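You operate a simulated robot arm through the tools that you are given. There is no shell and no other tool. Be economical: measure what you need, move in short steps, check, and stop when the job is done.

You are at the controls of a simulated two-armed robot. One attempt, no reset.

TASK
On the top of the dark table, fold the cream towel with a blue stripe in half and then in half again.

Only the result counts: the job must be done as asked and must still hold three seconds after the hand-in. Knocking over, shifting, dropping, spilling or breaking anything else fails it. Flat cloth is picked up by pressing the open fingertips on it (5 to 10 N) and closing them slowly along it; thin cloth reads only 2 to 8 mm in the jaws.

THE ROBOT
Two 7-joint arms with two-finger parallel grippers on one trunk, on a base that drives. Base frame: it is fixed to the floor where the robot stands at the start and does not move with it; the origin is under the middle of the robot, x ahead of it, y to its left, z up. Readings come in m, degrees, newtons and seconds.
The left shoulder is at the start at [0.07, 0.163, 1.095], the right one opposite. Places, roughly: top of the dark table [0.8, -0.4, 0.8]. Payload 3.43 kg a hand.
The tool frame of a hand sits at the grasp point between the pads (the TCP): z along the fingers, y along the line on which they close. The tips reach 0.034 m beyond it. The gripper opens to 0.128 m. The fingers are 0.024 m wide and 0.012 m thick; the gripper's body (0.048 by 0.13 m) begins 0.096 m behind the TCP.
Orientation is that of the tool frame in the base frame, as [roll, pitch, yaw] about the fixed x, y, z axes, in that order (R = Rz(yaw) Ry(pitch) Rx(roll)). With the fingers straight down and closing along the base's y, the tool's x points along the base's -x, its y along +y and its z along -z.

THE INTERFACE
- The arms move only by the tool nudge_tool. It takes "left_steps", "right_steps" or both (then of equal length, played together; a hand with none holds still); each is a list of rows, each an object (a shift or turn left out is 0, a gripper value left out holds the last) with "translation": the shift along the tool's x, y, z in m, a list of three; "rotation": the turn, a rotation vector about the tool's x, y, z in degrees, a list of three; "grip": the gripper command, from -1 (shut) to 1 (fully open), values between in proportion. In form: [{"translation": [dx, dy, dz], "rotation": [rx, ry, rz], "grip": grip}, ...]. A call has 1 to 8 rows; each row is the pose to reach, as a shift and turn from the pose commanded when the call began, along the tool's axes at that moment. Rows are played at 5 a second. More than 0.05 m and 8.6 degrees between two rows, or a gripper value outside its range, and nothing of the call is played. Where a pose cannot be reached the arm comes as near as it can. A force on the tool above 40 N (or 10 N above the force at the start of the call, whichever is more), or a blocked arm, ends the call early, and 0.2 s more pass. The fingers move at their own pace (about 0.153 m/s each) and stop on an object; they squeeze with about 38 N. The grip force told is the motor's: it shows also when the fingers shut on nothing. Time passes only in rows, and 0.2 s behind the last, so rows that repeat a pose let the fingers close. The reply holds the time, the measured pose of the TCP, the force on the tool along the base axes, the opening and the grip force, in the units named above and with some noise, with the torque about the TCP (base axes, N m) and any sound that the robot's microphone picked up, and new pictures: "pictures" is both (left out), scene, wrist or none (wrist: the cameras of the hands that moved).
- Cameras (640 x 400 px; columns grow to the right, rows downward): "scene" is now at [0.1346, 0.0046, 1.314]; the picture's right is [0.05, -1.00, -0.00], its down [-0.65, -0.03, -0.76] and it looks along [0.76, 0.03, -0.65] (base axes); focal length 248 px, centre (320, 200). "left" rides on the left gripper at [0.076, 0.011, -0.16] in its tool frame; the picture's right is [-0.15, 0.99, 0.00], its down [-0.88, -0.13, -0.46] and it looks along [-0.45, -0.07, 0.89] (tool axes); focal length 234 px, centre (320, 200). "right" rides on the right gripper at [0.076, -0.011, -0.16] in its tool frame; the picture's right is [0.15, 0.99, 0.00], its down [-0.88, 0.13, -0.46] and it looks along [-0.45, 0.07, 0.89] (tool axes); focal length 234 px, centre (320, 200). There is no depth. A picture from a camera that has moved, and an enlarged one, comes with that camera's place and axes in the base frame and with its lens.
- raise_lower(by): slides the trunk up (or, below 0, down) by that many m; the arms and the scene camera ride with it, the base frame stays. It gives what a move gives, with no picture.
- drive_base(legs): drives the robot by 1 to 6 legs, each [ahead, left, turn to the left] in m, m and degrees, along the robot's own axes; the way and the turn of a leg run together, so that a leg with both is an arc; at most 1.5 m and 180 degrees a leg. The arms and the cameras ride along, it lands a little off, and it stops where it bumps. It gives what a move gives, and a new picture of the scene camera.
- head_to(pan, tilt): turns the head with the scene camera to pan (to the left, within 86 degrees either way) and tilt (down, from -29 to 69), counted from straight ahead of the robot. It gives what a move gives, and a new picture of the scene camera.
- close_up(camera, box): a new picture of the part [left, top, right, bottom] of that camera's present view, enlarged. The clock stands still meanwhile.
- job_done(): hands the job in; it is judged then, once.

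Go step by step. Nothing tells you exact positions but the pictures and the camera data: compare them with the known pose of the tool, close in by small moves and look again before you grip or let go. The budget is 120 turns and 260 pictures, counting those below and the enlarged ones. Unless the task says otherwise, let go and move clear before handing in, and close with one line.

The tools are called after ">>>" by a JSON object that holds its "api" and its "payload". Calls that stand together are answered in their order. nudge_tool: Moves the arms, as the interface text tells. Its arguments: {"type":"object","properties":{"left_steps":{"type":"array","items":{"type":"object","properties":{"translation":{"type":"array","items":{"type":"number"}},"rotation":{"type":"array","items":{"type":"number"}},"grip":{"type":"number"}}}},"right_steps":{"type":"array","items":{"type":"object","properties":{"translation":{"type":"array","items":{"type":"number"}},"rotation":{"type":"array","items":{"type":"number"}},"grip":{"type":"number"}}}},"pictures":{"type":"string","enum":["both","scene","wrist","none"]}},"required":[]} The other tools are called the same way: raise_lower (by) slides the trunk up or down; drive_base (legs) drives the base; head_to (pan, tilt) turns the head that bears the scene camera; close_up (camera, box) takes an enlarged picture of a part of a camera's view; job_done () hands the job in.

At the start:

```text
t: 0.0
left_ee_pos: [0.7115, 0.2137, 0.9457]
left_tool_rot: [-180.0, 0.0, -180.0]
left_contact_force: [-0.5, -0.1, -1.1]
left_moment: [0.02, -0.02, 0.03]
left_finger_gap: 0.1277
left_gripper_force: 0.1
right_ee_pos: [0.6031, -0.4224, 1.02]
right_tool_rot: [179.9, 0.1, 179.9]
right_contact_force: [-0.6, -0.2, 0.7]
right_moment: [0.01, 0.02, 0.01]
right_finger_gap: 0.1278
right_gripper_force: 0.0
trunk travel left (down, up): [-0.575, 0.365]
robot x, y, heading: [-0.0004, 0.0009, 0.1]
head pan, tilt: [2.6, 40.5]
```

scene: 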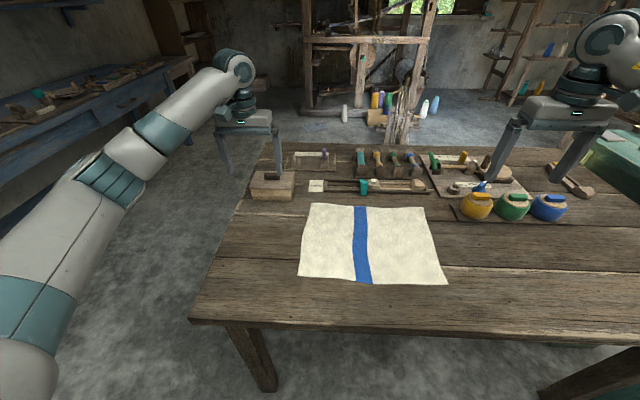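
right: 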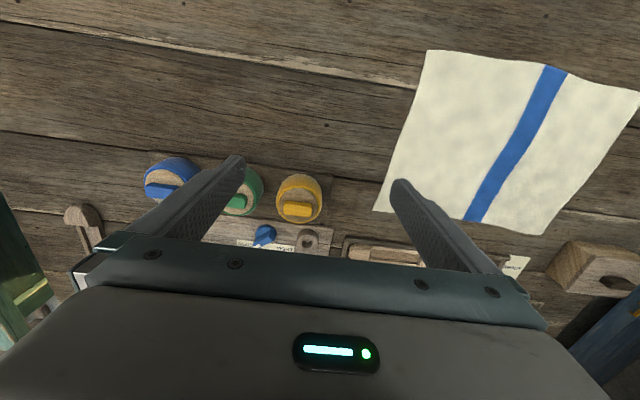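
left: 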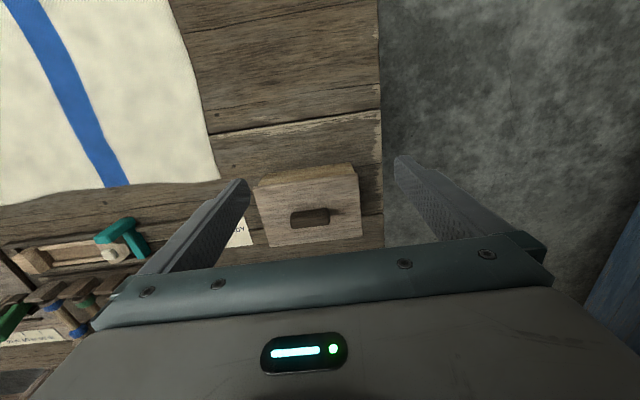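

The towel lies flat, with corners at roughly (0.79,0.07), (0.80,-0.33), (0.50,-0.31) and (0.50,0.07). I plan to fold the near edge onto the far edge with both hands, then fold the right end onto the left. First I bring both hands above the near corners.

>>> {"api": "nudge_tool", "payload": {"left_steps": [{"translation": [0.025, -0.02, 0.014], "grip": -0.2}, {"translation": [0.05, -0.041, 0.029]}, {"translation": [0.074, -0.061, 0.043]}, {"translation": [0.098, -0.082, 0.058]}, {"translation": [0.123, -0.102, 0.072]}, {"translation": [0.147, -0.123, 0.087]}, {"translation": [0.172, -0.143, 0.1]}, {"translation": [0.1965, -0.164, 0.115]}], "right_steps": [{"translation": [0.011, 0.0165, 0.024], "grip": -0.2}, {"translation": [0.022, 0.033, 0.047]}, {"translation": [0.033, 0.05, 0.071]}, {"translation": [0.044, 0.066, 0.095]}, {"translation": [0.055, 0.083, 0.119]}, {"translation": [0.066, 0.1, 0.142]}, {"translation": [0.077, 0.116, 0.166]}, {"translation": [0.088, 0.132, 0.19]}]}}

>>> {"api": "head_to", "payload": {"pan": -10, "tilt": 45}}

```text
t: 1.8
left_ee_pos: [0.5146, 0.0508, 0.8303]
left_tool_rot: [179.9, 0.0, -180.0]
left_contact_force: [0.2, 0.5, -0.9]
left_moment: [-0.02, -0.02, 0.01]
left_finger_gap: 0.0513
left_gripper_force: 0.1
right_ee_pos: [0.5157, -0.2895, 0.8281]
right_tool_rot: [179.9, 0.0, 180.0]
right_contact_force: [0.4, -0.2, -0.7]
right_moment: [0.05, -0.03, 0.01]
right_finger_gap: 0.0511
right_gripper_force: 0.0
trunk travel left (down, up): [-0.575, 0.365]
robot x, y, heading: [0.0022, -0.0013, -0.1]
head pan, tilt: [2.6, 40.5]
camera scene: at [0.1345, 0.004, 1.314], right [0.05, -1.0, 0.0], down [-0.65, -0.03, -0.76], along [0.76, 0.03, -0.65], focal length 248 px, centre (320, 200)
camera right: at [0.4392, -0.2995, 0.9888], right [-0.15, 0.99, 0.0], down [0.88, 0.13, 0.46], along [0.45, 0.07, -0.89], focal length 234 px, centre (320, 200)
camera left: at [0.4384, 0.0619, 0.99], right [0.15, 0.99, 0.0], down [0.88, -0.13, 0.46], along [0.45, -0.07, -0.89], focal length 234 px, centre (320, 200)
```

scene: 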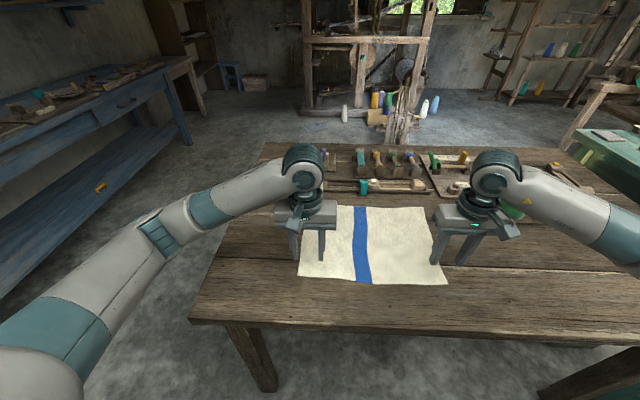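
right: 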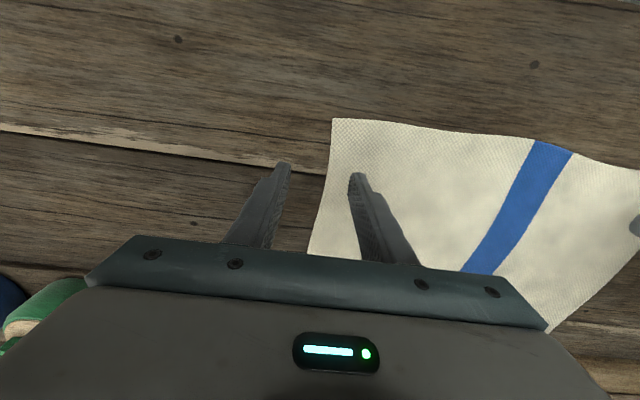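
left: 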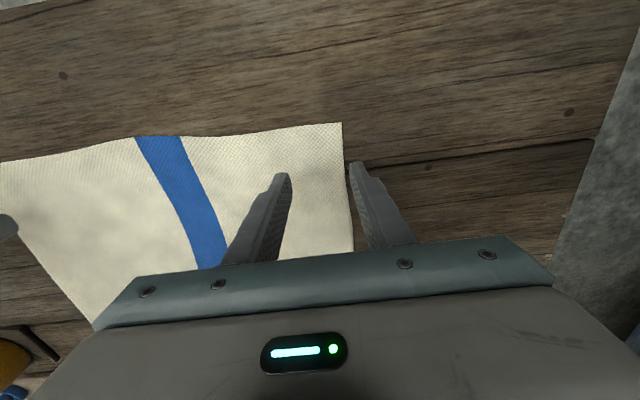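

```text
t: 2.5
left_ee_pos: [0.5146, 0.0515, 0.8294]
left_tool_rot: [179.9, 0.0, 180.0]
left_contact_force: [-1.0, -0.2, -0.2]
left_moment: [-0.04, 0.01, -0.02]
left_finger_gap: 0.051
left_gripper_force: 0.1
right_ee_pos: [0.5155, -0.2882, 0.8278]
right_tool_rot: [180.0, 0.0, -179.9]
right_contact_force: [0.3, 0.1, 0.8]
right_moment: [0.02, -0.01, 0.01]
right_finger_gap: 0.0509
right_gripper_force: 0.1
trunk travel left (down, up): [-0.575, 0.365]
robot x, y, heading: [0.0003, -0.0001, 0.1]
head pan, tilt: [-10.0, 45.0]
camera scene: at [0.13, -0.0133, 1.3075], right [-0.17, -0.98, 0.0], down [-0.7, 0.12, -0.71], along [0.7, -0.12, -0.71], focal length 248 px, centre (320, 200)
```

scene: 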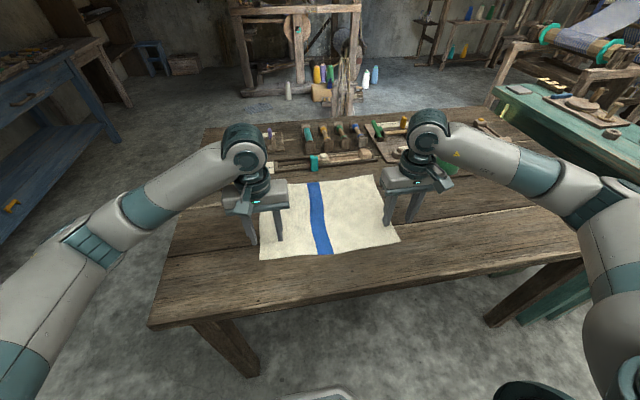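

Comparing the scene and wrist views puts the table top at about z 0.78, with the near corners at about (0.472, 0.072) and (0.467, -0.285). I move over the near corners, just above the cloth.

>>> {"api": "nudge_tool", "payload": {"left_steps": [{"translation": [0.017, -0.005, 0], "grip": -0.3}, {"translation": [0.033, -0.011, 0]}, {"translation": [0.033, -0.011, 0.006]}, {"translation": [0.033, -0.011, 0.011]}], "right_steps": [{"translation": [0.017, 0.017, 0], "grip": -0.3}, {"translation": [0.033, 0.033, 0]}, {"translation": [0.033, 0.033, 0.006]}, {"translation": [0.033, 0.033, 0.011]}]}}

```text
t: 3.5
left_ee_pos: [0.4809, 0.0381, 0.8188]
left_tool_rot: [179.9, 0.0, -180.0]
left_contact_force: [0.1, -0.5, 0.1]
left_moment: [-0.01, 0.02, -0.01]
left_finger_gap: 0.0445
left_gripper_force: 0.2
right_ee_pos: [0.4817, -0.2572, 0.8184]
right_tool_rot: [-180.0, 0.0, -179.9]
right_contact_force: [-0.4, 0.5, -1.1]
right_moment: [-0.04, -0.03, -0.01]
right_finger_gap: 0.0447
right_gripper_force: 0.0
trunk travel left (down, up): [-0.575, 0.365]
robot x, y, heading: [0.0014, -0.0001, 0.1]
head pan, tilt: [-10.0, 45.0]
camera scene: at [0.1299, -0.0134, 1.3075], right [-0.17, -0.98, 0.0], down [-0.7, 0.12, -0.71], along [0.7, -0.12, -0.71], focal length 248 px, centre (320, 200)
camera right: at [0.4056, -0.2671, 0.9799], right [-0.15, 0.99, 0.0], down [0.88, 0.13, 0.46], along [0.45, 0.07, -0.89], focal length 234 px, centre (320, 200)
camera left: at [0.4054, 0.0502, 0.9798], right [0.15, 0.99, 0.0], down [0.88, -0.13, 0.46], along [0.45, -0.07, -0.89], focal length 234 px, centre (320, 200)
```

scene: 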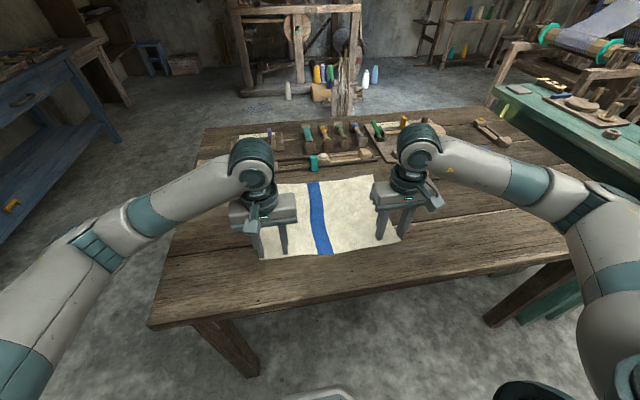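
right: 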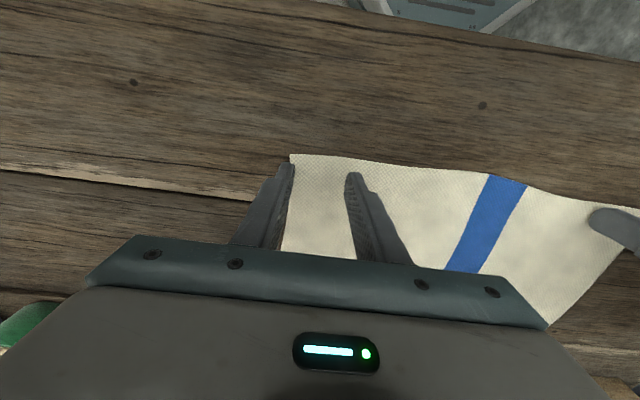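
left: 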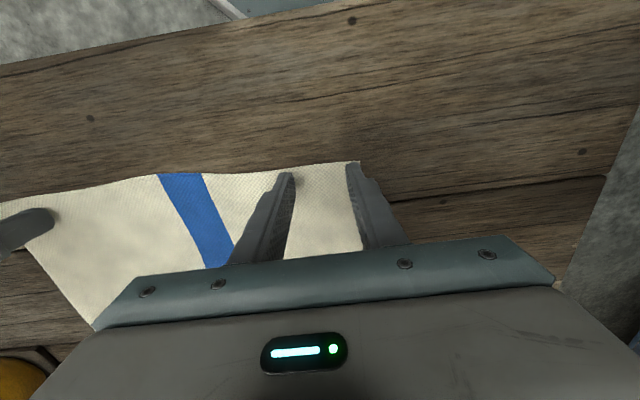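

The right outer finger is half off the cloth, so I shift both hands inward slightly and then press down.

>>> {"api": "nudge_tool", "payload": {"left_steps": [{"translation": [-0.002, -0.008, 0]}, {"translation": [-0.002, -0.008, 0.003]}, {"translation": [-0.002, -0.008, 0.005]}], "right_steps": [{"translation": [-0.002, 0.012, 0]}, {"translation": [-0.002, 0.012, 0.003]}, {"translation": [-0.002, 0.012, 0.005]}], "pictures": "none"}}

```text
t: 4.3
left_ee_pos: [0.4829, 0.0304, 0.8148]
left_tool_rot: [-180.0, 0.1, 180.0]
left_contact_force: [0.0, -0.6, 3.4]
left_moment: [-0.01, 0.0, -0.02]
left_finger_gap: 0.0449
left_gripper_force: 0.0
right_ee_pos: [0.484, -0.2442, 0.8155]
right_tool_rot: [180.0, 0.2, -180.0]
right_contact_force: [2.0, -2.1, 11.2]
right_moment: [-0.05, 0.02, 0.02]
right_finger_gap: 0.0449
right_gripper_force: 0.0
trunk travel left (down, up): [-0.575, 0.365]
robot x, y, heading: [0.0047, -0.0015, -0.0]
head pan, tilt: [-10.0, 45.0]
```

Both fingertips touch; I even out the press and close slowly.

>>> {"api": "nudge_tool", "payload": {"left_steps": [{"translation": [0, 0, 0.001], "grip": -0.3}, {"translation": [0, 0, 0.001], "grip": -0.4}, {"translation": [0, 0, 0.001], "grip": -0.5}, {"translation": [0, 0, 0.001], "grip": -0.6}, {"translation": [0, 0, 0.001], "grip": -0.7}, {"translation": [0, 0, 0.001], "grip": -0.8}, {"translation": [0, 0, 0.001], "grip": -0.9}, {"translation": [0, 0, 0.001], "grip": -1}], "right_steps": [{"translation": [0, 0, -0.0005], "grip": -0.3}, {"translation": [0, 0, -0.0005], "grip": -0.4}, {"translation": [0, 0, -0.0005], "grip": -0.5}, {"translation": [0, 0, -0.0005], "grip": -0.6}, {"translation": [0, 0, -0.0005], "grip": -0.7}, {"translation": [0, 0, -0.0005], "grip": -0.8}, {"translation": [0, 0, -0.0005], "grip": -0.9}, {"translation": [0, 0, -0.0005], "grip": -1}]}}

```text
t: 6.2
left_ee_pos: [0.4824, 0.0307, 0.8152]
left_tool_rot: [179.9, 0.0, -180.0]
left_contact_force: [0.1, -0.3, 18.5]
left_moment: [0.04, -0.04, 0.01]
left_finger_gap: 0.0002
left_gripper_force: 32.9
right_ee_pos: [0.4836, -0.245, 0.8157]
right_tool_rot: [180.0, 0.1, 179.9]
right_contact_force: [0.2, 2.1, 10.4]
right_moment: [0.02, 0.03, -0.02]
right_finger_gap: 0.0023
right_gripper_force: 36.9
trunk travel left (down, up): [-0.575, 0.365]
robot x, y, heading: [0.0023, -0.0002, 0.3]
head pan, tilt: [-10.0, 45.0]
camera scene: at [0.1277, -0.0129, 1.3078], right [-0.17, -0.98, 0.0], down [-0.7, 0.12, -0.71], along [0.7, -0.12, -0.71], focal length 248 px, centre (320, 200)
camera right: at [0.4061, -0.2544, 0.9765], right [-0.15, 0.99, 0.0], down [0.88, 0.13, 0.46], along [0.45, 0.07, -0.89], focal length 234 px, centre (320, 200)
camera left: at [0.4064, 0.043, 0.9754], right [0.15, 0.99, 0.0], down [0.88, -0.13, 0.46], along [0.45, -0.07, -0.89], focal length 234 px, centre (320, 200)
```

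scene: 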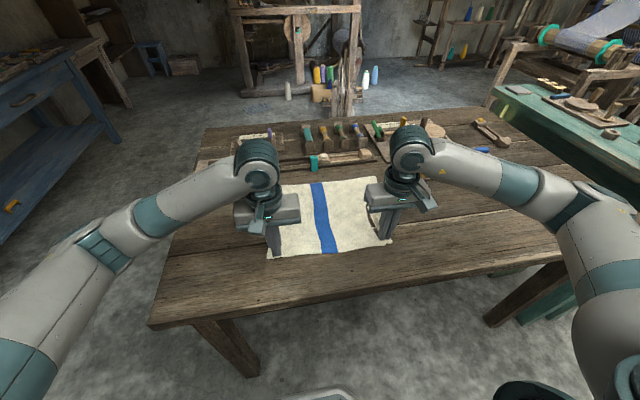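
right: 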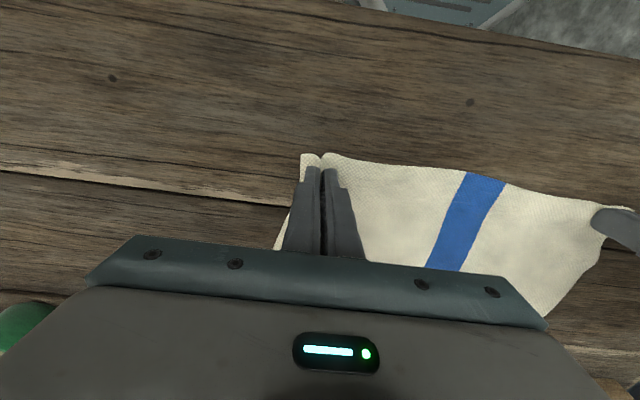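
left: 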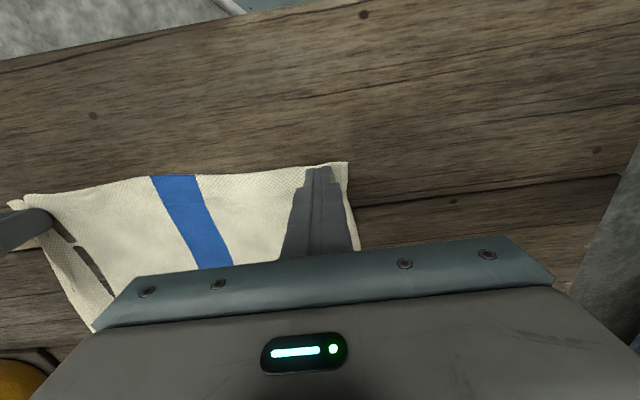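

The right hand has cloth (2.3 mm), while the left slipped to 0.2 mm. I open the left and retry with a firmer press.

>>> {"api": "nudge_tool", "payload": {"left_steps": [{"translation": [0, 0, -0.012], "grip": -1}, {"translation": [0, 0, -0.012], "grip": -0.35}, {"translation": [0, 0, -0.012], "grip": -0.35}, {"translation": [0, 0, -0.006], "grip": -0.35}, {"translation": [0, 0, -0.001], "grip": -0.35}, {"translation": [0, 0, 0.0], "grip": -0.35}], "pictures": "wrist"}}

```text
t: 7.5
left_ee_pos: [0.483, 0.0308, 0.8164]
left_tool_rot: [-179.9, 0.1, -180.0]
left_contact_force: [-3.4, 0.3, 8.9]
left_moment: [-0.01, 0.09, -0.03]
left_finger_gap: 0.0416
left_gripper_force: 0.0
right_ee_pos: [0.4828, -0.2453, 0.8163]
right_tool_rot: [-180.0, 0.1, 180.0]
right_contact_force: [-0.1, -0.6, 14.6]
right_moment: [-0.02, 0.04, 0.03]
right_finger_gap: 0.0023
right_gripper_force: 37.7
trunk travel left (down, up): [-0.575, 0.365]
robot x, y, heading: [-0.003, -0.0011, 0.1]
head pan, tilt: [-10.0, 45.0]
camera left: at [0.4064, 0.0433, 0.9755], right [0.15, 0.99, 0.0], down [0.88, -0.13, 0.46], along [0.45, -0.07, -0.89], focal length 234 px, centre (320, 200)
```

left: 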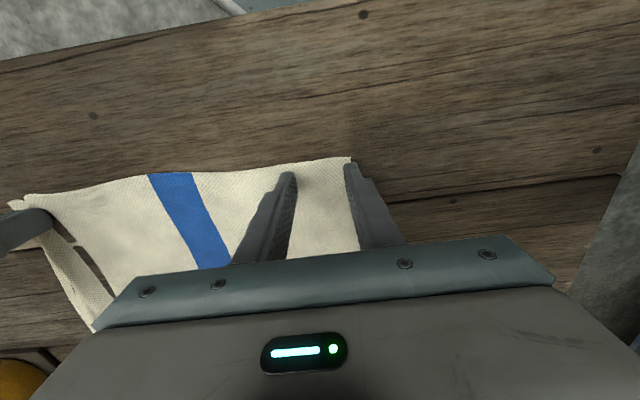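

The left outer finger sits on the cloth's edge, so I lift, shift 1 cm inward, press and close.

>>> {"api": "nudge_tool", "payload": {"left_steps": [{"translation": [-0.002, -0.005, -0.008]}, {"translation": [-0.002, -0.011, -0.008]}, {"translation": [-0.002, -0.011, -0.002]}, {"translation": [-0.002, -0.011, 0.0]}], "pictures": "none"}}

>>> {"api": "nudge_tool", "payload": {"left_steps": [{"translation": [0, 0, 0], "grip": -0.4}, {"translation": [0, 0, 0], "grip": -0.48}, {"translation": [0, 0, 0], "grip": -0.56}, {"translation": [0, 0, 0], "grip": -0.64}, {"translation": [0, 0, 0], "grip": -0.72}, {"translation": [0, 0, 0], "grip": -0.8}, {"translation": [0, 0, 0], "grip": -0.9}, {"translation": [0, 0, 0], "grip": -1}], "pictures": "wrist"}}

```text
t: 8.6
left_ee_pos: [0.485, 0.0203, 0.815]
left_tool_rot: [-180.0, 0.2, 180.0]
left_contact_force: [-1.5, -0.6, 6.9]
left_moment: [0.01, 0.07, 0.0]
left_finger_gap: 0.0414
left_gripper_force: 0.1
right_ee_pos: [0.4817, -0.2435, 0.816]
right_tool_rot: [-180.0, 0.1, 180.0]
right_contact_force: [-1.1, -0.3, 16.0]
right_moment: [-0.08, 0.11, -0.01]
right_finger_gap: 0.0023
right_gripper_force: 37.3
trunk travel left (down, up): [-0.575, 0.365]
robot x, y, heading: [0.0018, 0.002, 0.1]
head pan, tilt: [-10.0, 45.0]
```

```text
t: 10.3
left_ee_pos: [0.4846, 0.0195, 0.816]
left_tool_rot: [-179.7, 0.1, 179.9]
left_contact_force: [0.2, -25.2, 17.0]
left_moment: [-0.89, -0.03, 0.03]
left_finger_gap: 0.0027
left_gripper_force: 37.2
right_ee_pos: [0.4829, -0.2437, 0.8161]
right_tool_rot: [179.8, 0.1, -179.9]
right_contact_force: [0.3, 25.1, 10.7]
right_moment: [0.82, 0.05, 0.0]
right_finger_gap: 0.0024
right_gripper_force: 37.3
trunk travel left (down, up): [-0.575, 0.365]
robot x, y, heading: [0.0023, -0.0037, -0.2]
head pan, tilt: [-10.0, 45.0]
camera left: at [0.4088, 0.0317, 0.9755], right [0.15, 0.99, 0.0], down [0.88, -0.13, 0.46], along [0.45, -0.07, -0.89], focal length 234 px, centre (320, 200)
```

left: 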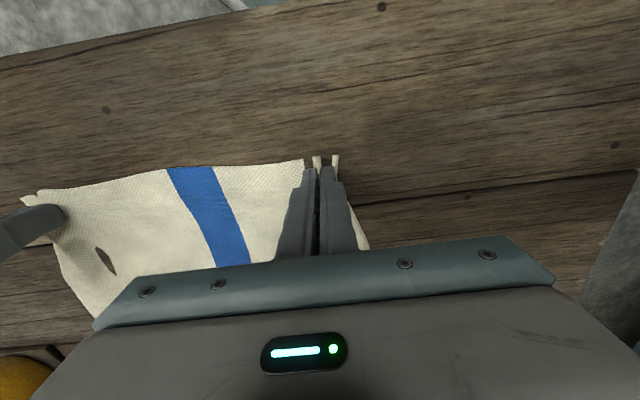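

Both hands now hold cloth, at 2.7 and 2.4 mm. I lift the near edge along an arc toward the far edge, easing the tension and tilting the fingers forward so the edge turns over.

>>> {"api": "nudge_tool", "payload": {"left_steps": [{"translation": [-0.0004, -0.004, -0.0205], "rotation": [0, -3.1, 0]}, {"translation": [-0.0054, -0.005, -0.04], "rotation": [0, -6.25, 0]}, {"translation": [-0.0146, -0.005, -0.0578], "rotation": [0, -9.4, 0]}, {"translation": [-0.0275, -0.005, -0.0734], "rotation": [0, -12.5, 0]}, {"translation": [-0.0437, -0.005, -0.086], "rotation": [0, -15.6, 0]}, {"translation": [-0.0626, -0.005, -0.0952], "rotation": [0, -18.75, 0]}, {"translation": [-0.0831, -0.005, -0.1005], "rotation": [0, -21.9, 0]}, {"translation": [-0.1046, -0.005, -0.1018], "rotation": [0, -25, 0]}], "right_steps": [{"translation": [-0.0004, 0.004, -0.0205], "rotation": [0, -3.1, 0]}, {"translation": [-0.0054, 0.005, -0.04], "rotation": [0, -6.25, 0]}, {"translation": [-0.0146, 0.005, -0.0578], "rotation": [0, -9.4, 0]}, {"translation": [-0.0275, 0.005, -0.0734], "rotation": [0, -12.5, 0]}, {"translation": [-0.0437, 0.005, -0.086], "rotation": [0, -15.6, 0]}, {"translation": [-0.0626, 0.005, -0.0952], "rotation": [0, -18.75, 0]}, {"translation": [-0.0831, 0.005, -0.1005], "rotation": [0, -21.9, 0]}, {"translation": [-0.1046, 0.005, -0.1018], "rotation": [0, -25, 0]}]}}

```text
t: 12.2
left_ee_pos: [0.5912, 0.0169, 0.9156]
left_tool_rot: [-180.0, 25.0, -179.9]
left_contact_force: [1.1, -9.3, 0.4]
left_moment: [-0.29, 0.01, -0.13]
left_finger_gap: 0.0024
left_gripper_force: 37.4
right_ee_pos: [0.5875, -0.2408, 0.9143]
right_tool_rot: [180.0, 25.0, -179.8]
right_contact_force: [0.2, 8.6, -1.1]
right_moment: [0.25, 0.02, 0.15]
right_finger_gap: 0.0025
right_gripper_force: 37.3
trunk travel left (down, up): [-0.575, 0.365]
robot x, y, heading: [-0.0008, 0.0004, -0.0]
head pan, tilt: [-10.0, 45.0]
camera scene: at [0.1306, -0.0131, 1.3074], right [-0.17, -0.98, 0.0], down [-0.7, 0.12, -0.71], along [0.7, -0.12, -0.71], focal length 248 px, centre (320, 200)
camera right: at [0.4511, -0.2508, 1.0292], right [-0.13, 0.99, -0.06], down [0.6, 0.13, 0.79], along [0.78, 0.07, -0.62], focal length 234 px, centre (320, 200)
camera left: at [0.4547, 0.0282, 1.0282], right [0.13, 0.99, 0.06], down [0.61, -0.13, 0.79], along [0.78, -0.07, -0.62], focal length 234 px, centre (320, 200)
```

scene: 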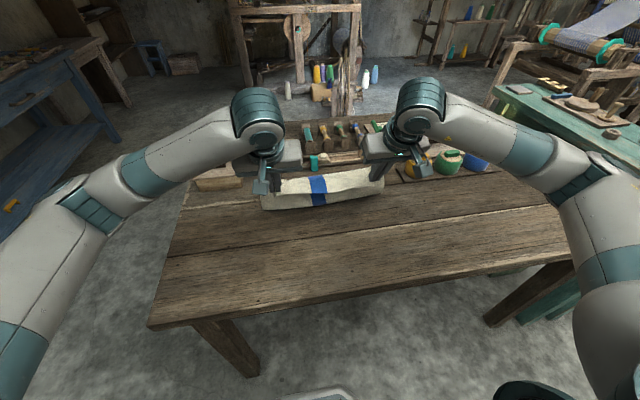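
right: 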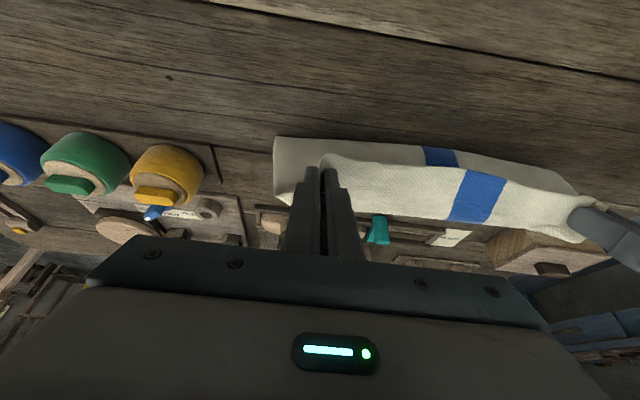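
left: 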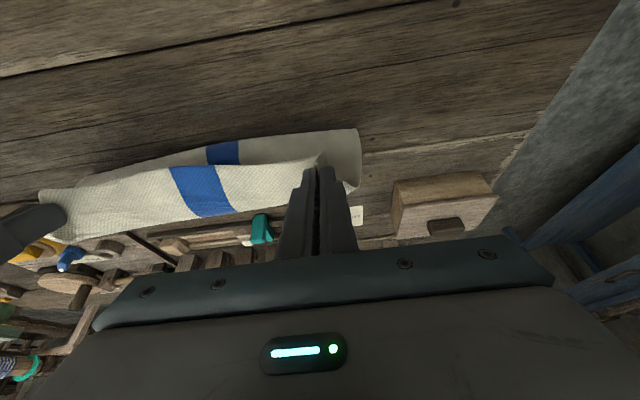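

The fold is coming over cleanly. I continue the second half of the arc down to just above the far edge.

>>> {"api": "nudge_tool", "payload": {"left_steps": [{"translation": [-0.0185, 0, 0.0115], "rotation": [0, -3.1, 0]}, {"translation": [-0.0344, 0, 0.0259], "rotation": [0, -6.25, 0]}, {"translation": [-0.0476, 0, 0.0428], "rotation": [0, -9.4, 0]}, {"translation": [-0.0573, 0, 0.0613], "rotation": [0, -12.5, 0]}, {"translation": [-0.0627, 0.001, 0.0809], "rotation": [0, -15.6, 0]}, {"translation": [-0.0641, 0.002, 0.1009], "rotation": [0, -18.75, 0]}, {"translation": [-0.0611, 0.003, 0.1204], "rotation": [0, -21.9, 0]}, {"translation": [-0.0558, 0.003, 0.1341], "rotation": [0, -25, 0]}], "right_steps": [{"translation": [-0.0185, 0, 0.0115], "rotation": [0, -3.1, 0]}, {"translation": [-0.0344, 0, 0.0259], "rotation": [0, -6.25, 0]}, {"translation": [-0.0476, 0, 0.0428], "rotation": [0, -9.4, 0]}, {"translation": [-0.0573, 0, 0.0613], "rotation": [0, -12.5, 0]}, {"translation": [-0.0627, -0.001, 0.0809], "rotation": [0, -15.6, 0]}, {"translation": [-0.0641, -0.002, 0.1009], "rotation": [0, -18.75, 0]}, {"translation": [-0.0611, -0.003, 0.1204], "rotation": [0, -21.9, 0]}, {"translation": [-0.0558, -0.003, 0.1341], "rotation": [0, -25, 0]}]}}

```text
t: 13.9
left_ee_pos: [0.6965, 0.0167, 0.8196]
left_tool_rot: [-179.8, 50.1, 180.0]
left_contact_force: [-0.4, -11.0, -0.1]
left_moment: [-0.26, -0.02, -0.31]
left_finger_gap: 0.0026
left_gripper_force: 37.2
right_ee_pos: [0.6955, -0.2406, 0.8206]
right_tool_rot: [179.9, 50.3, -179.9]
right_contact_force: [-0.4, 11.0, 6.4]
right_moment: [0.21, -0.18, 0.34]
right_finger_gap: 0.0024
right_gripper_force: 37.0
trunk travel left (down, up): [-0.575, 0.365]
robot x, y, heading: [-0.0001, -0.0021, 0.0]
head pan, tilt: [-10.0, 45.0]
camera scene: at [0.1282, -0.0131, 1.308], right [-0.17, -0.98, 0.0], down [-0.7, 0.12, -0.71], along [0.7, -0.12, -0.71], focal length 248 px, centre (320, 200)
camera right: at [0.5233, -0.2509, 0.8656], right [-0.1, 0.99, -0.11], down [0.21, 0.13, 0.97], along [0.97, 0.07, -0.22], focal length 234 px, centre (320, 200)
camera left: at [0.5259, 0.0294, 0.8646], right [0.1, 0.99, 0.11], down [0.21, -0.13, 0.97], along [0.97, -0.07, -0.22], focal length 234 px, centre (320, 200)
```

scene: 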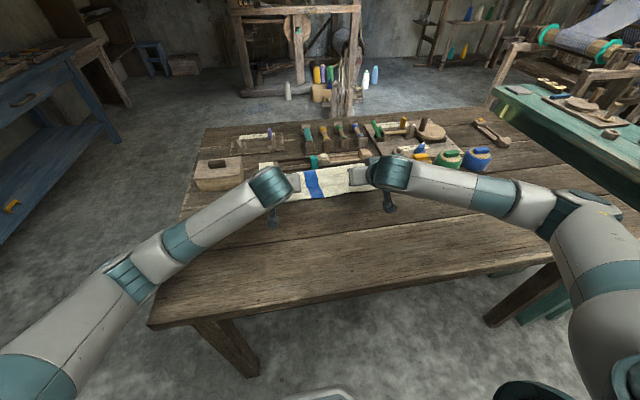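
right: 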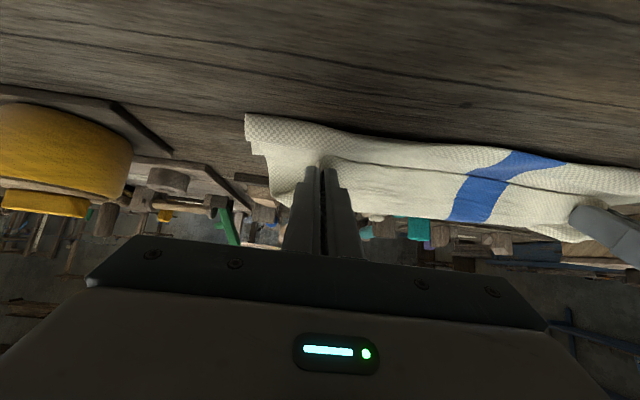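
left: 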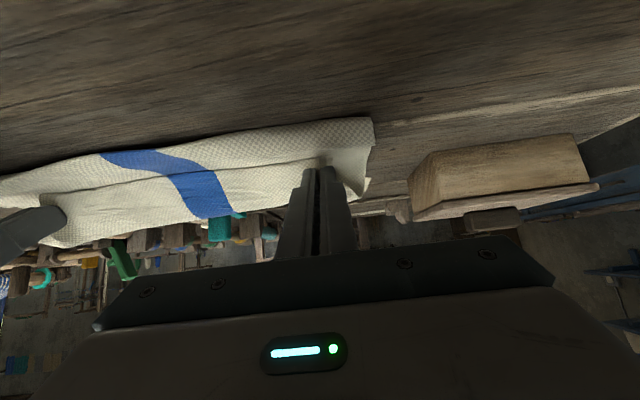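

The edge is over the far edge. I lower a few mm more, then open slowly with light pressure so the corners spread back out.

>>> {"api": "nudge_tool", "payload": {"left_steps": [{"translation": [0.0025, 0.002, 0.002]}, {"translation": [0.004, 0.003, 0.0033]}], "right_steps": [{"translation": [0.0015, -0.002, 0.0013]}, {"translation": [0.0025, -0.003, 0.002]}], "pictures": "none"}}

```text
t: 14.6
left_ee_pos: [0.6981, 0.0229, 0.8221]
left_tool_rot: [-179.8, 50.7, -179.9]
left_contact_force: [-0.3, -27.4, 0.0]
left_moment: [-0.64, 0.01, -0.68]
left_finger_gap: 0.0026
left_gripper_force: 36.9
right_ee_pos: [0.6947, -0.2409, 0.8198]
right_tool_rot: [179.7, 50.4, -179.9]
right_contact_force: [0.2, 25.8, 15.3]
right_moment: [0.54, -0.28, 0.73]
right_finger_gap: 0.0024
right_gripper_force: 36.4
trunk travel left (down, up): [-0.575, 0.365]
robot x, y, heading: [-0.0012, 0.0035, -0.3]
head pan, tilt: [-10.0, 45.0]
```

Contact is made on the right and the cloth is taut. I lower the left a bit more and open both slowly.

>>> {"api": "nudge_tool", "payload": {"left_steps": [{"translation": [0.002, 0, 0.0015], "grip": -0.97}, {"translation": [0.003, 0, 0.0025], "grip": -0.92}, {"translation": [0.004, 0, 0.003], "grip": -0.85}, {"translation": [0.004, 0, 0.003], "grip": -0.75}, {"translation": [0.004, 0, 0.003], "grip": -0.65}, {"translation": [0.004, 0, 0.003], "grip": -0.55}, {"translation": [0.004, 0, 0.003], "grip": -0.45}, {"translation": [0.004, 0, 0.003], "grip": -0.4}], "right_steps": [{"translation": [0, 0, 0], "grip": -0.97}, {"translation": [0, 0, 0], "grip": -0.92}, {"translation": [0, 0, 0], "grip": -0.85}, {"translation": [0, 0, 0], "grip": -0.75}, {"translation": [0, 0, 0], "grip": -0.65}, {"translation": [0, 0, 0], "grip": -0.55}, {"translation": [0, 0, 0], "grip": -0.45}, {"translation": [0, 0, 0], "grip": -0.4}]}}

```text
t: 16.6
left_ee_pos: [0.719, 0.0463, 0.8489]
left_tool_rot: [178.2, 54.2, -179.8]
left_contact_force: [1.3, 0.7, -0.5]
left_moment: [-0.01, -0.03, -0.01]
left_finger_gap: 0.0386
left_gripper_force: 0.0
right_ee_pos: [0.6926, -0.2426, 0.8138]
right_tool_rot: [179.9, 50.3, -179.8]
right_contact_force: [0.8, 1.0, -0.2]
right_moment: [0.02, 0.02, 0.03]
right_finger_gap: 0.0384
right_gripper_force: 0.1
trunk travel left (down, up): [-0.575, 0.365]
robot x, y, heading: [0.003, -0.0002, 0.1]
head pan, tilt: [-10.0, 45.0]
stopped in row 8 (left hand): the arm was blocked; the commanded pose is now the measured one
camera scene: at [0.1246, -0.0143, 1.3051], right [-0.17, -0.99, 0.0], down [-0.69, 0.12, -0.71], along [0.7, -0.12, -0.7], focal length 248 px, centre (320, 200)
camera right: at [0.5218, -0.2536, 0.8597], right [-0.1, 0.99, -0.11], down [0.21, 0.13, 0.97], along [0.97, 0.07, -0.22], focal length 234 px, centre (320, 200)
camera left: at [0.5444, 0.0519, 0.8807], right [0.05, 0.99, 0.14], down [0.15, -0.14, 0.98], along [0.99, -0.03, -0.16], focal length 234 px, centre (320, 200)
```

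scene: 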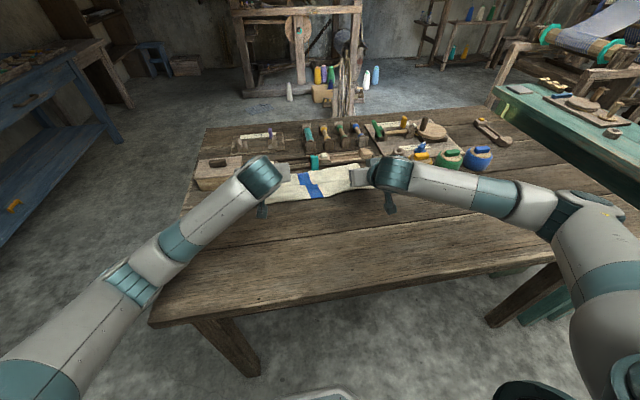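
right: 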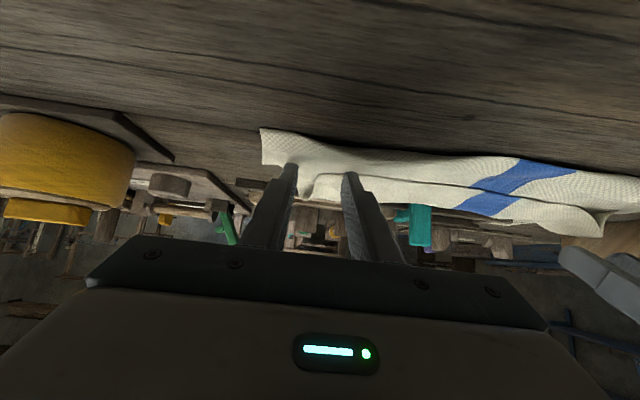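
left: 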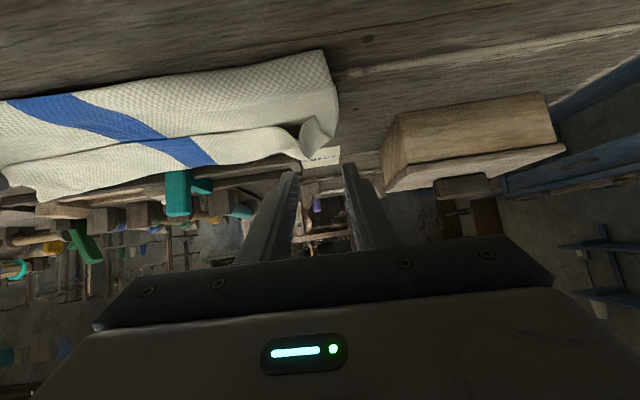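

Both hands have let go. The left arm met something, probably its forearm on the table, but the cloth lies folded. I lift both hands clear while un-tilting them and look.

>>> {"api": "nudge_tool", "payload": {"left_steps": [{"translation": [-0.016, 0, -0.012]}, {"translation": [-0.032, 0, -0.024], "rotation": [0, 7, 0]}, {"translation": [-0.049, 0, -0.035], "rotation": [0, 14, 0]}, {"translation": [-0.065, 0, -0.047], "rotation": [0, 21, 0]}, {"translation": [-0.081, 0, -0.059], "rotation": [0, 28, 0]}, {"translation": [-0.097, 0, -0.071], "rotation": [0, 36, 0]}, {"translation": [-0.097, 0, -0.071], "rotation": [0, 44, 0]}, {"translation": [-0.097, 0, -0.071], "rotation": [0, 52, 0]}], "right_steps": [{"translation": [-0.016, 0, -0.013]}, {"translation": [-0.032, 0, -0.026]}, {"translation": [-0.049, 0, -0.039], "rotation": [0, 8, 0]}, {"translation": [-0.065, 0, -0.052], "rotation": [0, 16, 0]}, {"translation": [-0.081, 0, -0.065], "rotation": [0, 24, 0]}, {"translation": [-0.097, 0, -0.08], "rotation": [0, 32, 0]}, {"translation": [-0.097, 0, -0.08], "rotation": [0, 40, 0]}, {"translation": [-0.097, 0, -0.08], "rotation": [0, 48, 0]}]}}

```text
t: 18.4
left_ee_pos: [0.7191, 0.0381, 0.9637]
left_tool_rot: [179.2, 1.3, -178.7]
left_contact_force: [-0.3, 0.3, -0.1]
left_moment: [-0.01, -0.01, 0.0]
left_finger_gap: 0.0385
left_gripper_force: 0.1
right_ee_pos: [0.6976, -0.2442, 0.9408]
right_tool_rot: [180.0, 1.9, -179.9]
right_contact_force: [-0.6, -0.4, 0.4]
right_moment: [-0.02, -0.03, 0.0]
right_finger_gap: 0.0383
right_gripper_force: 0.1
trunk travel left (down, up): [-0.575, 0.365]
robot x, y, heading: [0.0005, 0.002, 0.1]
head pan, tilt: [-10.0, 45.0]
camera scene: at [0.1308, -0.0125, 1.3073], right [-0.17, -0.98, 0.0], down [-0.7, 0.12, -0.71], along [0.7, -0.12, -0.71], focal length 248 px, centre (320, 200)
camera right: at [0.6164, -0.2543, 1.0999], right [-0.15, 0.99, 0.0], down [0.86, 0.13, 0.48], along [0.48, 0.07, -0.87], focal length 234 px, centre (320, 200)
camera left: at [0.64, 0.0468, 1.1216], right [0.12, 0.99, 0.02], down [0.87, -0.12, 0.47], along [0.47, -0.04, -0.88], focal length 234 px, centre (320, 200)
```

scene: 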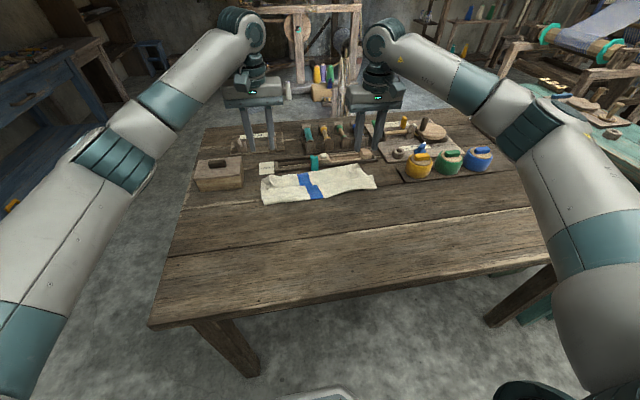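
right: 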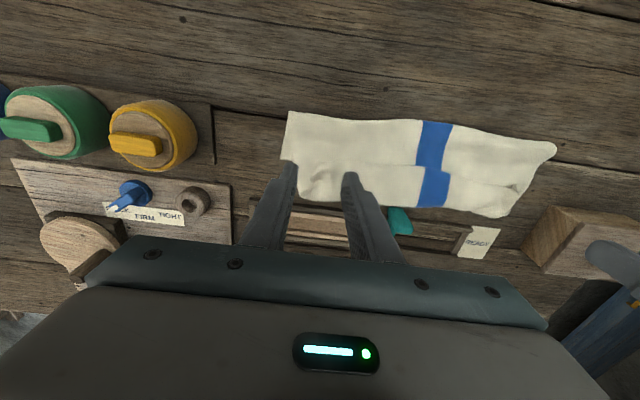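
left: 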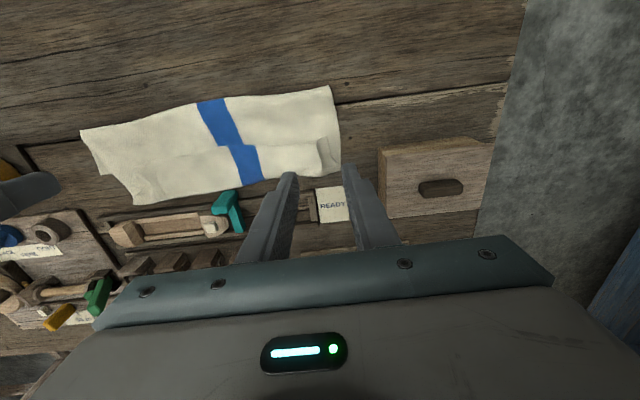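

The hands are clear. I look closely at the result of the first fold.

>>> {"api": "close_up", "payload": {"camera": "scene", "box": [240, 150, 400, 220]}}

>>> {"api": "close_up", "payload": {"camera": "right", "box": [270, 90, 580, 270]}}

>>> {"api": "close_up", "payload": {"camera": "left", "box": [70, 70, 370, 240]}}

```text
4.00 times, centred on (320, 185) of scene
camera zoom: at [0.1308, -0.0125, 1.3073], right [-0.17, -0.98, 0.0], down [-0.7, 0.12, -0.71], along [0.7, -0.12, -0.71], focal length 994 px, centre (320, 260)
```

zoom: 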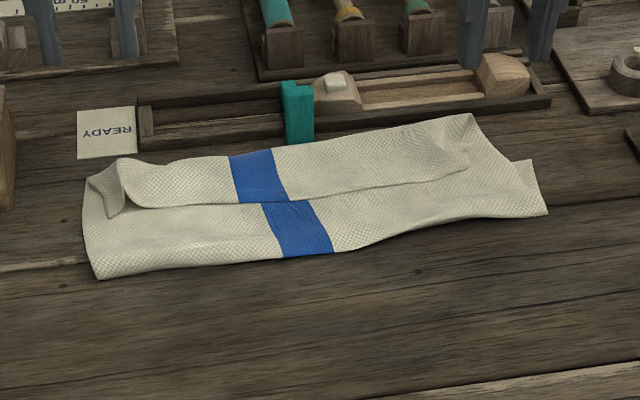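

```text
2.06 times, centred on (425, 180) of right
camera zoom: at [0.6164, -0.2543, 1.0999], right [-0.15, 0.99, 0.0], down [0.86, 0.13, 0.48], along [0.48, 0.07, -0.87], focal length 483 px, centre (103, 241)
```

zoom: 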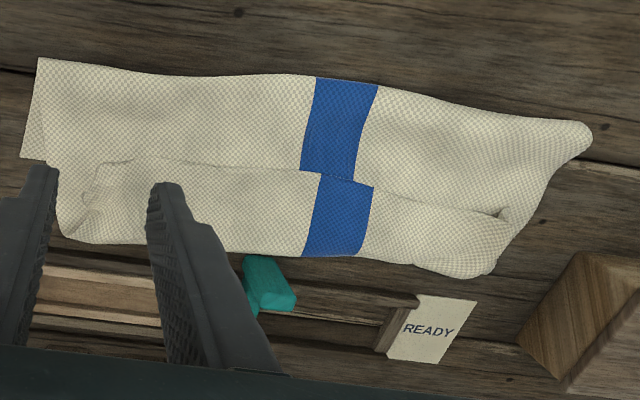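

```text
2.13 times, centred on (220, 155) of left
camera zoom: at [0.64, 0.0468, 1.1216], right [0.12, 0.99, 0.02], down [0.87, -0.12, 0.47], along [0.47, -0.04, -0.88], focal length 500 px, centre (533, 296)
```

zoom: 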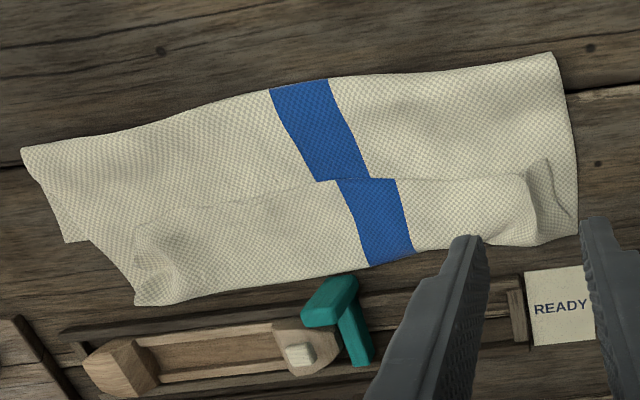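

The edge looped and tucked back (a Z-fold), because my pinch had the wrong orientation. I will unfold by gripping the top flap's free edge (x≈0.72) with fingers closing along x, pull it back flat, and refold with that grip. First I turn both hands 90°.

>>> {"api": "nudge_tool", "payload": {"left_steps": [{"translation": [0, 0, 0], "rotation": [0.8, 1.3, 1.3]}], "right_steps": [{"translation": [0, 0, 0], "rotation": [0, 1.9, 0]}], "pictures": "none"}}

>>> {"api": "nudge_tool", "payload": {"left_steps": [{"rotation": [0, 0, 8.5]}, {"rotation": [0, 0, 17]}, {"rotation": [0, 0, 25.5]}, {"rotation": [0, 0, 34]}, {"rotation": [0, 0, 42.5]}, {"rotation": [0, 0, 51]}, {"rotation": [0, 0, 59.5]}, {"rotation": [0, 0, 68]}], "right_steps": [{"rotation": [0, 0, -8.5]}, {"rotation": [0, 0, -17]}, {"rotation": [0, 0, -25.5]}, {"rotation": [0, 0, -34]}, {"rotation": [0, 0, -42.5]}, {"rotation": [0, 0, -51]}, {"rotation": [0, 0, -59.5]}, {"rotation": [0, 0, -68]}], "pictures": "none"}}

>>> {"api": "nudge_tool", "payload": {"left_steps": [{"rotation": [0, 0, 8]}, {"rotation": [0, 0, 15]}, {"rotation": [0, 0, 22]}, {"rotation": [0, 0, 22]}], "right_steps": [{"rotation": [0, 0, -8]}, {"rotation": [0, 0, -15]}, {"rotation": [0, 0, -22]}, {"rotation": [0, 0, -22]}]}}

```text
t: 18.8
left_ee_pos: [0.7195, 0.0397, 0.9616]
left_tool_rot: [-180.0, 0.1, -180.0]
left_contact_force: [0.4, 0.3, -0.3]
left_moment: [0.03, 0.02, -0.02]
left_finger_gap: 0.0384
left_gripper_force: 0.0
right_ee_pos: [0.6979, -0.2444, 0.941]
right_tool_rot: [180.0, 0.0, -179.9]
right_contact_force: [0.6, -0.2, 0.6]
right_moment: [-0.04, 0.01, 0.0]
right_finger_gap: 0.0379
right_gripper_force: 0.1
trunk travel left (down, up): [-0.575, 0.365]
robot x, y, heading: [0.0072, -0.0013, -0.1]
head pan, tilt: [-10.0, 45.0]
```

```text
t: 20.6
left_ee_pos: [0.7193, 0.0379, 0.9635]
left_tool_rot: [179.9, -0.1, 111.8]
left_contact_force: [-0.1, -0.6, 1.3]
left_moment: [0.01, 0.01, -0.01]
left_finger_gap: 0.0382
left_gripper_force: 0.0
right_ee_pos: [0.6974, -0.2447, 0.941]
right_tool_rot: [-179.9, 0.1, -143.1]
right_contact_force: [0.2, -0.2, -0.6]
right_moment: [-0.01, 0.01, 0.02]
right_finger_gap: 0.0382
right_gripper_force: 0.1
right hand out of reach, approached as far as the arm can: row 5, 6, 7, 8
trunk travel left (down, up): [-0.575, 0.365]
robot x, y, heading: [0.001, 0.0013, -0.0]
head pan, tilt: [-10.0, 45.0]
```

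```text
t: 21.6
left_ee_pos: [0.7183, 0.0387, 0.9621]
left_tool_rot: [179.9, 0.0, 89.9]
left_contact_force: [0.2, -1.1, 0.5]
left_moment: [0.0, 0.03, 0.0]
left_finger_gap: 0.0386
left_gripper_force: 0.1
right_ee_pos: [0.6983, -0.2432, 0.9423]
right_tool_rot: [-179.9, 0.1, -143.1]
right_contact_force: [-0.1, -0.2, 0.4]
right_moment: [0.0, 0.0, -0.05]
right_finger_gap: 0.0386
right_gripper_force: 0.0
right hand out of reach, approached as far as the arm can: row 1, 2, 3, 4
trunk travel left (down, up): [-0.575, 0.365]
robot x, y, heading: [0.0008, 0.001, 0.3]
head pan, tilt: [-10.0, 45.0]
camera scene: at [0.1303, -0.0129, 1.3075], right [-0.17, -0.98, 0.0], down [-0.7, 0.12, -0.71], along [0.7, -0.12, -0.71], focal length 248 px, centre (320, 200)
camera right: at [0.643, -0.297, 1.1017], right [-0.71, 0.7, 0.0], down [0.63, 0.63, 0.46], along [0.32, 0.32, -0.89], focal length 234 px, centre (320, 200)
camera left: at [0.7301, 0.1145, 1.123], right [0.99, -0.15, 0.0], down [-0.13, -0.88, 0.45], along [-0.07, -0.45, -0.89], focal length 234 px, centre (320, 200)
```

scene: 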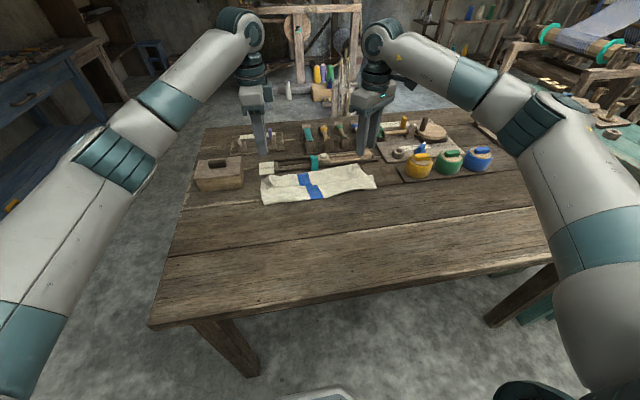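
right: 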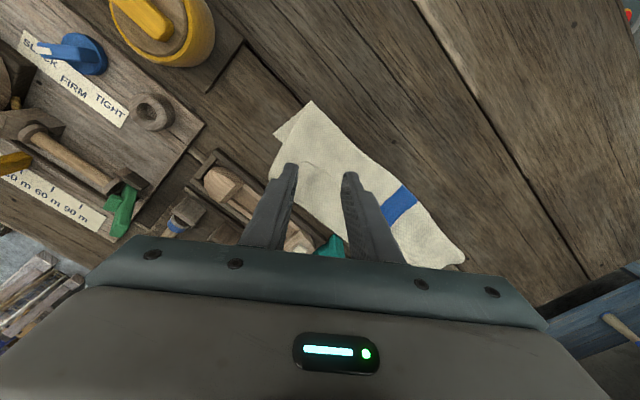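
left: 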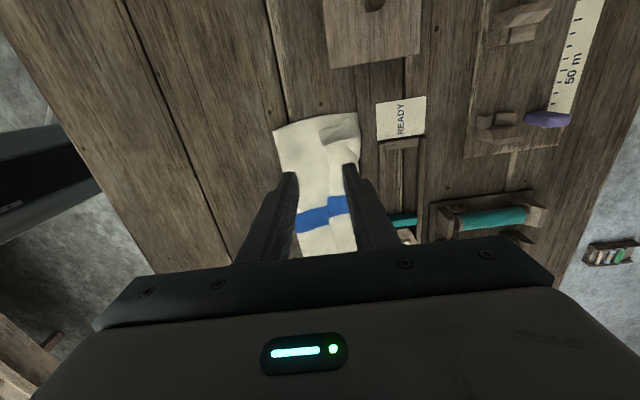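

The right wrist cannot turn that way past 37°, so I turn it the other way to match the left.

>>> {"api": "nudge_tool", "payload": {"right_steps": [{"rotation": [0, 0, 8.5]}, {"rotation": [0, 0, 17]}, {"rotation": [0, 0, 25.5]}, {"rotation": [0, 0, 34]}, {"rotation": [0, 0, 42.5]}, {"rotation": [0, 0, 51]}, {"rotation": [0, 0, 59.5]}, {"rotation": [0, 0, 68]}], "pictures": "none"}}

>>> {"api": "nudge_tool", "payload": {"right_steps": [{"rotation": [0, 0, 8.5]}, {"rotation": [0, 0, 17]}, {"rotation": [0, 0, 25.5]}, {"rotation": [0, 0, 34]}, {"rotation": [0, 0, 42.5]}, {"rotation": [0, 0, 51]}, {"rotation": [0, 0, 58.9]}, {"rotation": [0, 0, 58.9]}]}}

```text
t: 23.4
left_ee_pos: [0.7193, 0.0389, 0.9622]
left_tool_rot: [179.7, 0.0, 90.0]
left_contact_force: [0.1, 0.9, 0.4]
left_moment: [-0.01, -0.02, 0.01]
left_finger_gap: 0.0388
left_gripper_force: 0.2
right_ee_pos: [0.6989, -0.2435, 0.942]
right_tool_rot: [180.0, 0.0, 148.9]
right_contact_force: [0.4, 1.4, 0.1]
right_moment: [-0.02, 0.02, 0.04]
right_finger_gap: 0.038
right_gripper_force: 0.0
trunk travel left (down, up): [-0.575, 0.365]
robot x, y, heading: [-0.002, 0.0003, 0.4]
head pan, tilt: [-10.0, 45.0]
```

```text
t: 25.1
left_ee_pos: [0.7191, 0.0382, 0.9631]
left_tool_rot: [179.8, 0.0, 90.1]
left_contact_force: [0.5, 0.2, -0.2]
left_moment: [-0.03, -0.02, -0.02]
left_finger_gap: 0.0383
left_gripper_force: 0.1
right_ee_pos: [0.6977, -0.2441, 0.9408]
right_tool_rot: [180.0, 0.0, 89.9]
right_contact_force: [0.5, 0.0, 0.2]
right_moment: [0.0, -0.02, 0.01]
right_finger_gap: 0.0387
right_gripper_force: 0.0
trunk travel left (down, up): [-0.575, 0.365]
robot x, y, heading: [-0.0, 0.0019, 0.3]
head pan, tilt: [-10.0, 45.0]
camera scene: at [0.1303, -0.0128, 1.3075], right [-0.17, -0.98, 0.0], down [-0.7, 0.12, -0.71], along [0.7, -0.12, -0.71], focal length 248 px, centre (320, 200)
camera right: at [0.6857, -0.1663, 1.102], right [0.99, 0.14, 0.0], down [0.13, -0.88, 0.46], along [0.07, -0.45, -0.89], focal length 234 px, centre (320, 200)
```

scene: 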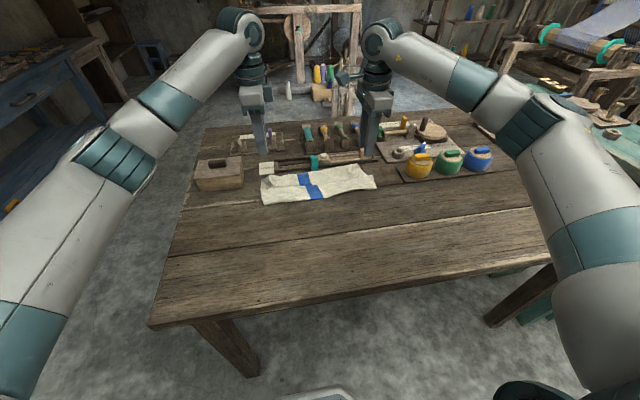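
right: 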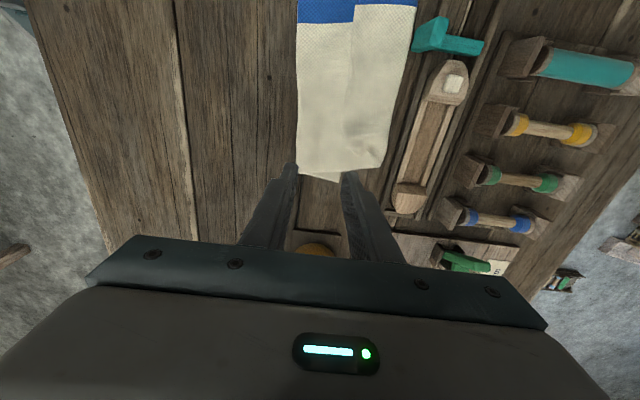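

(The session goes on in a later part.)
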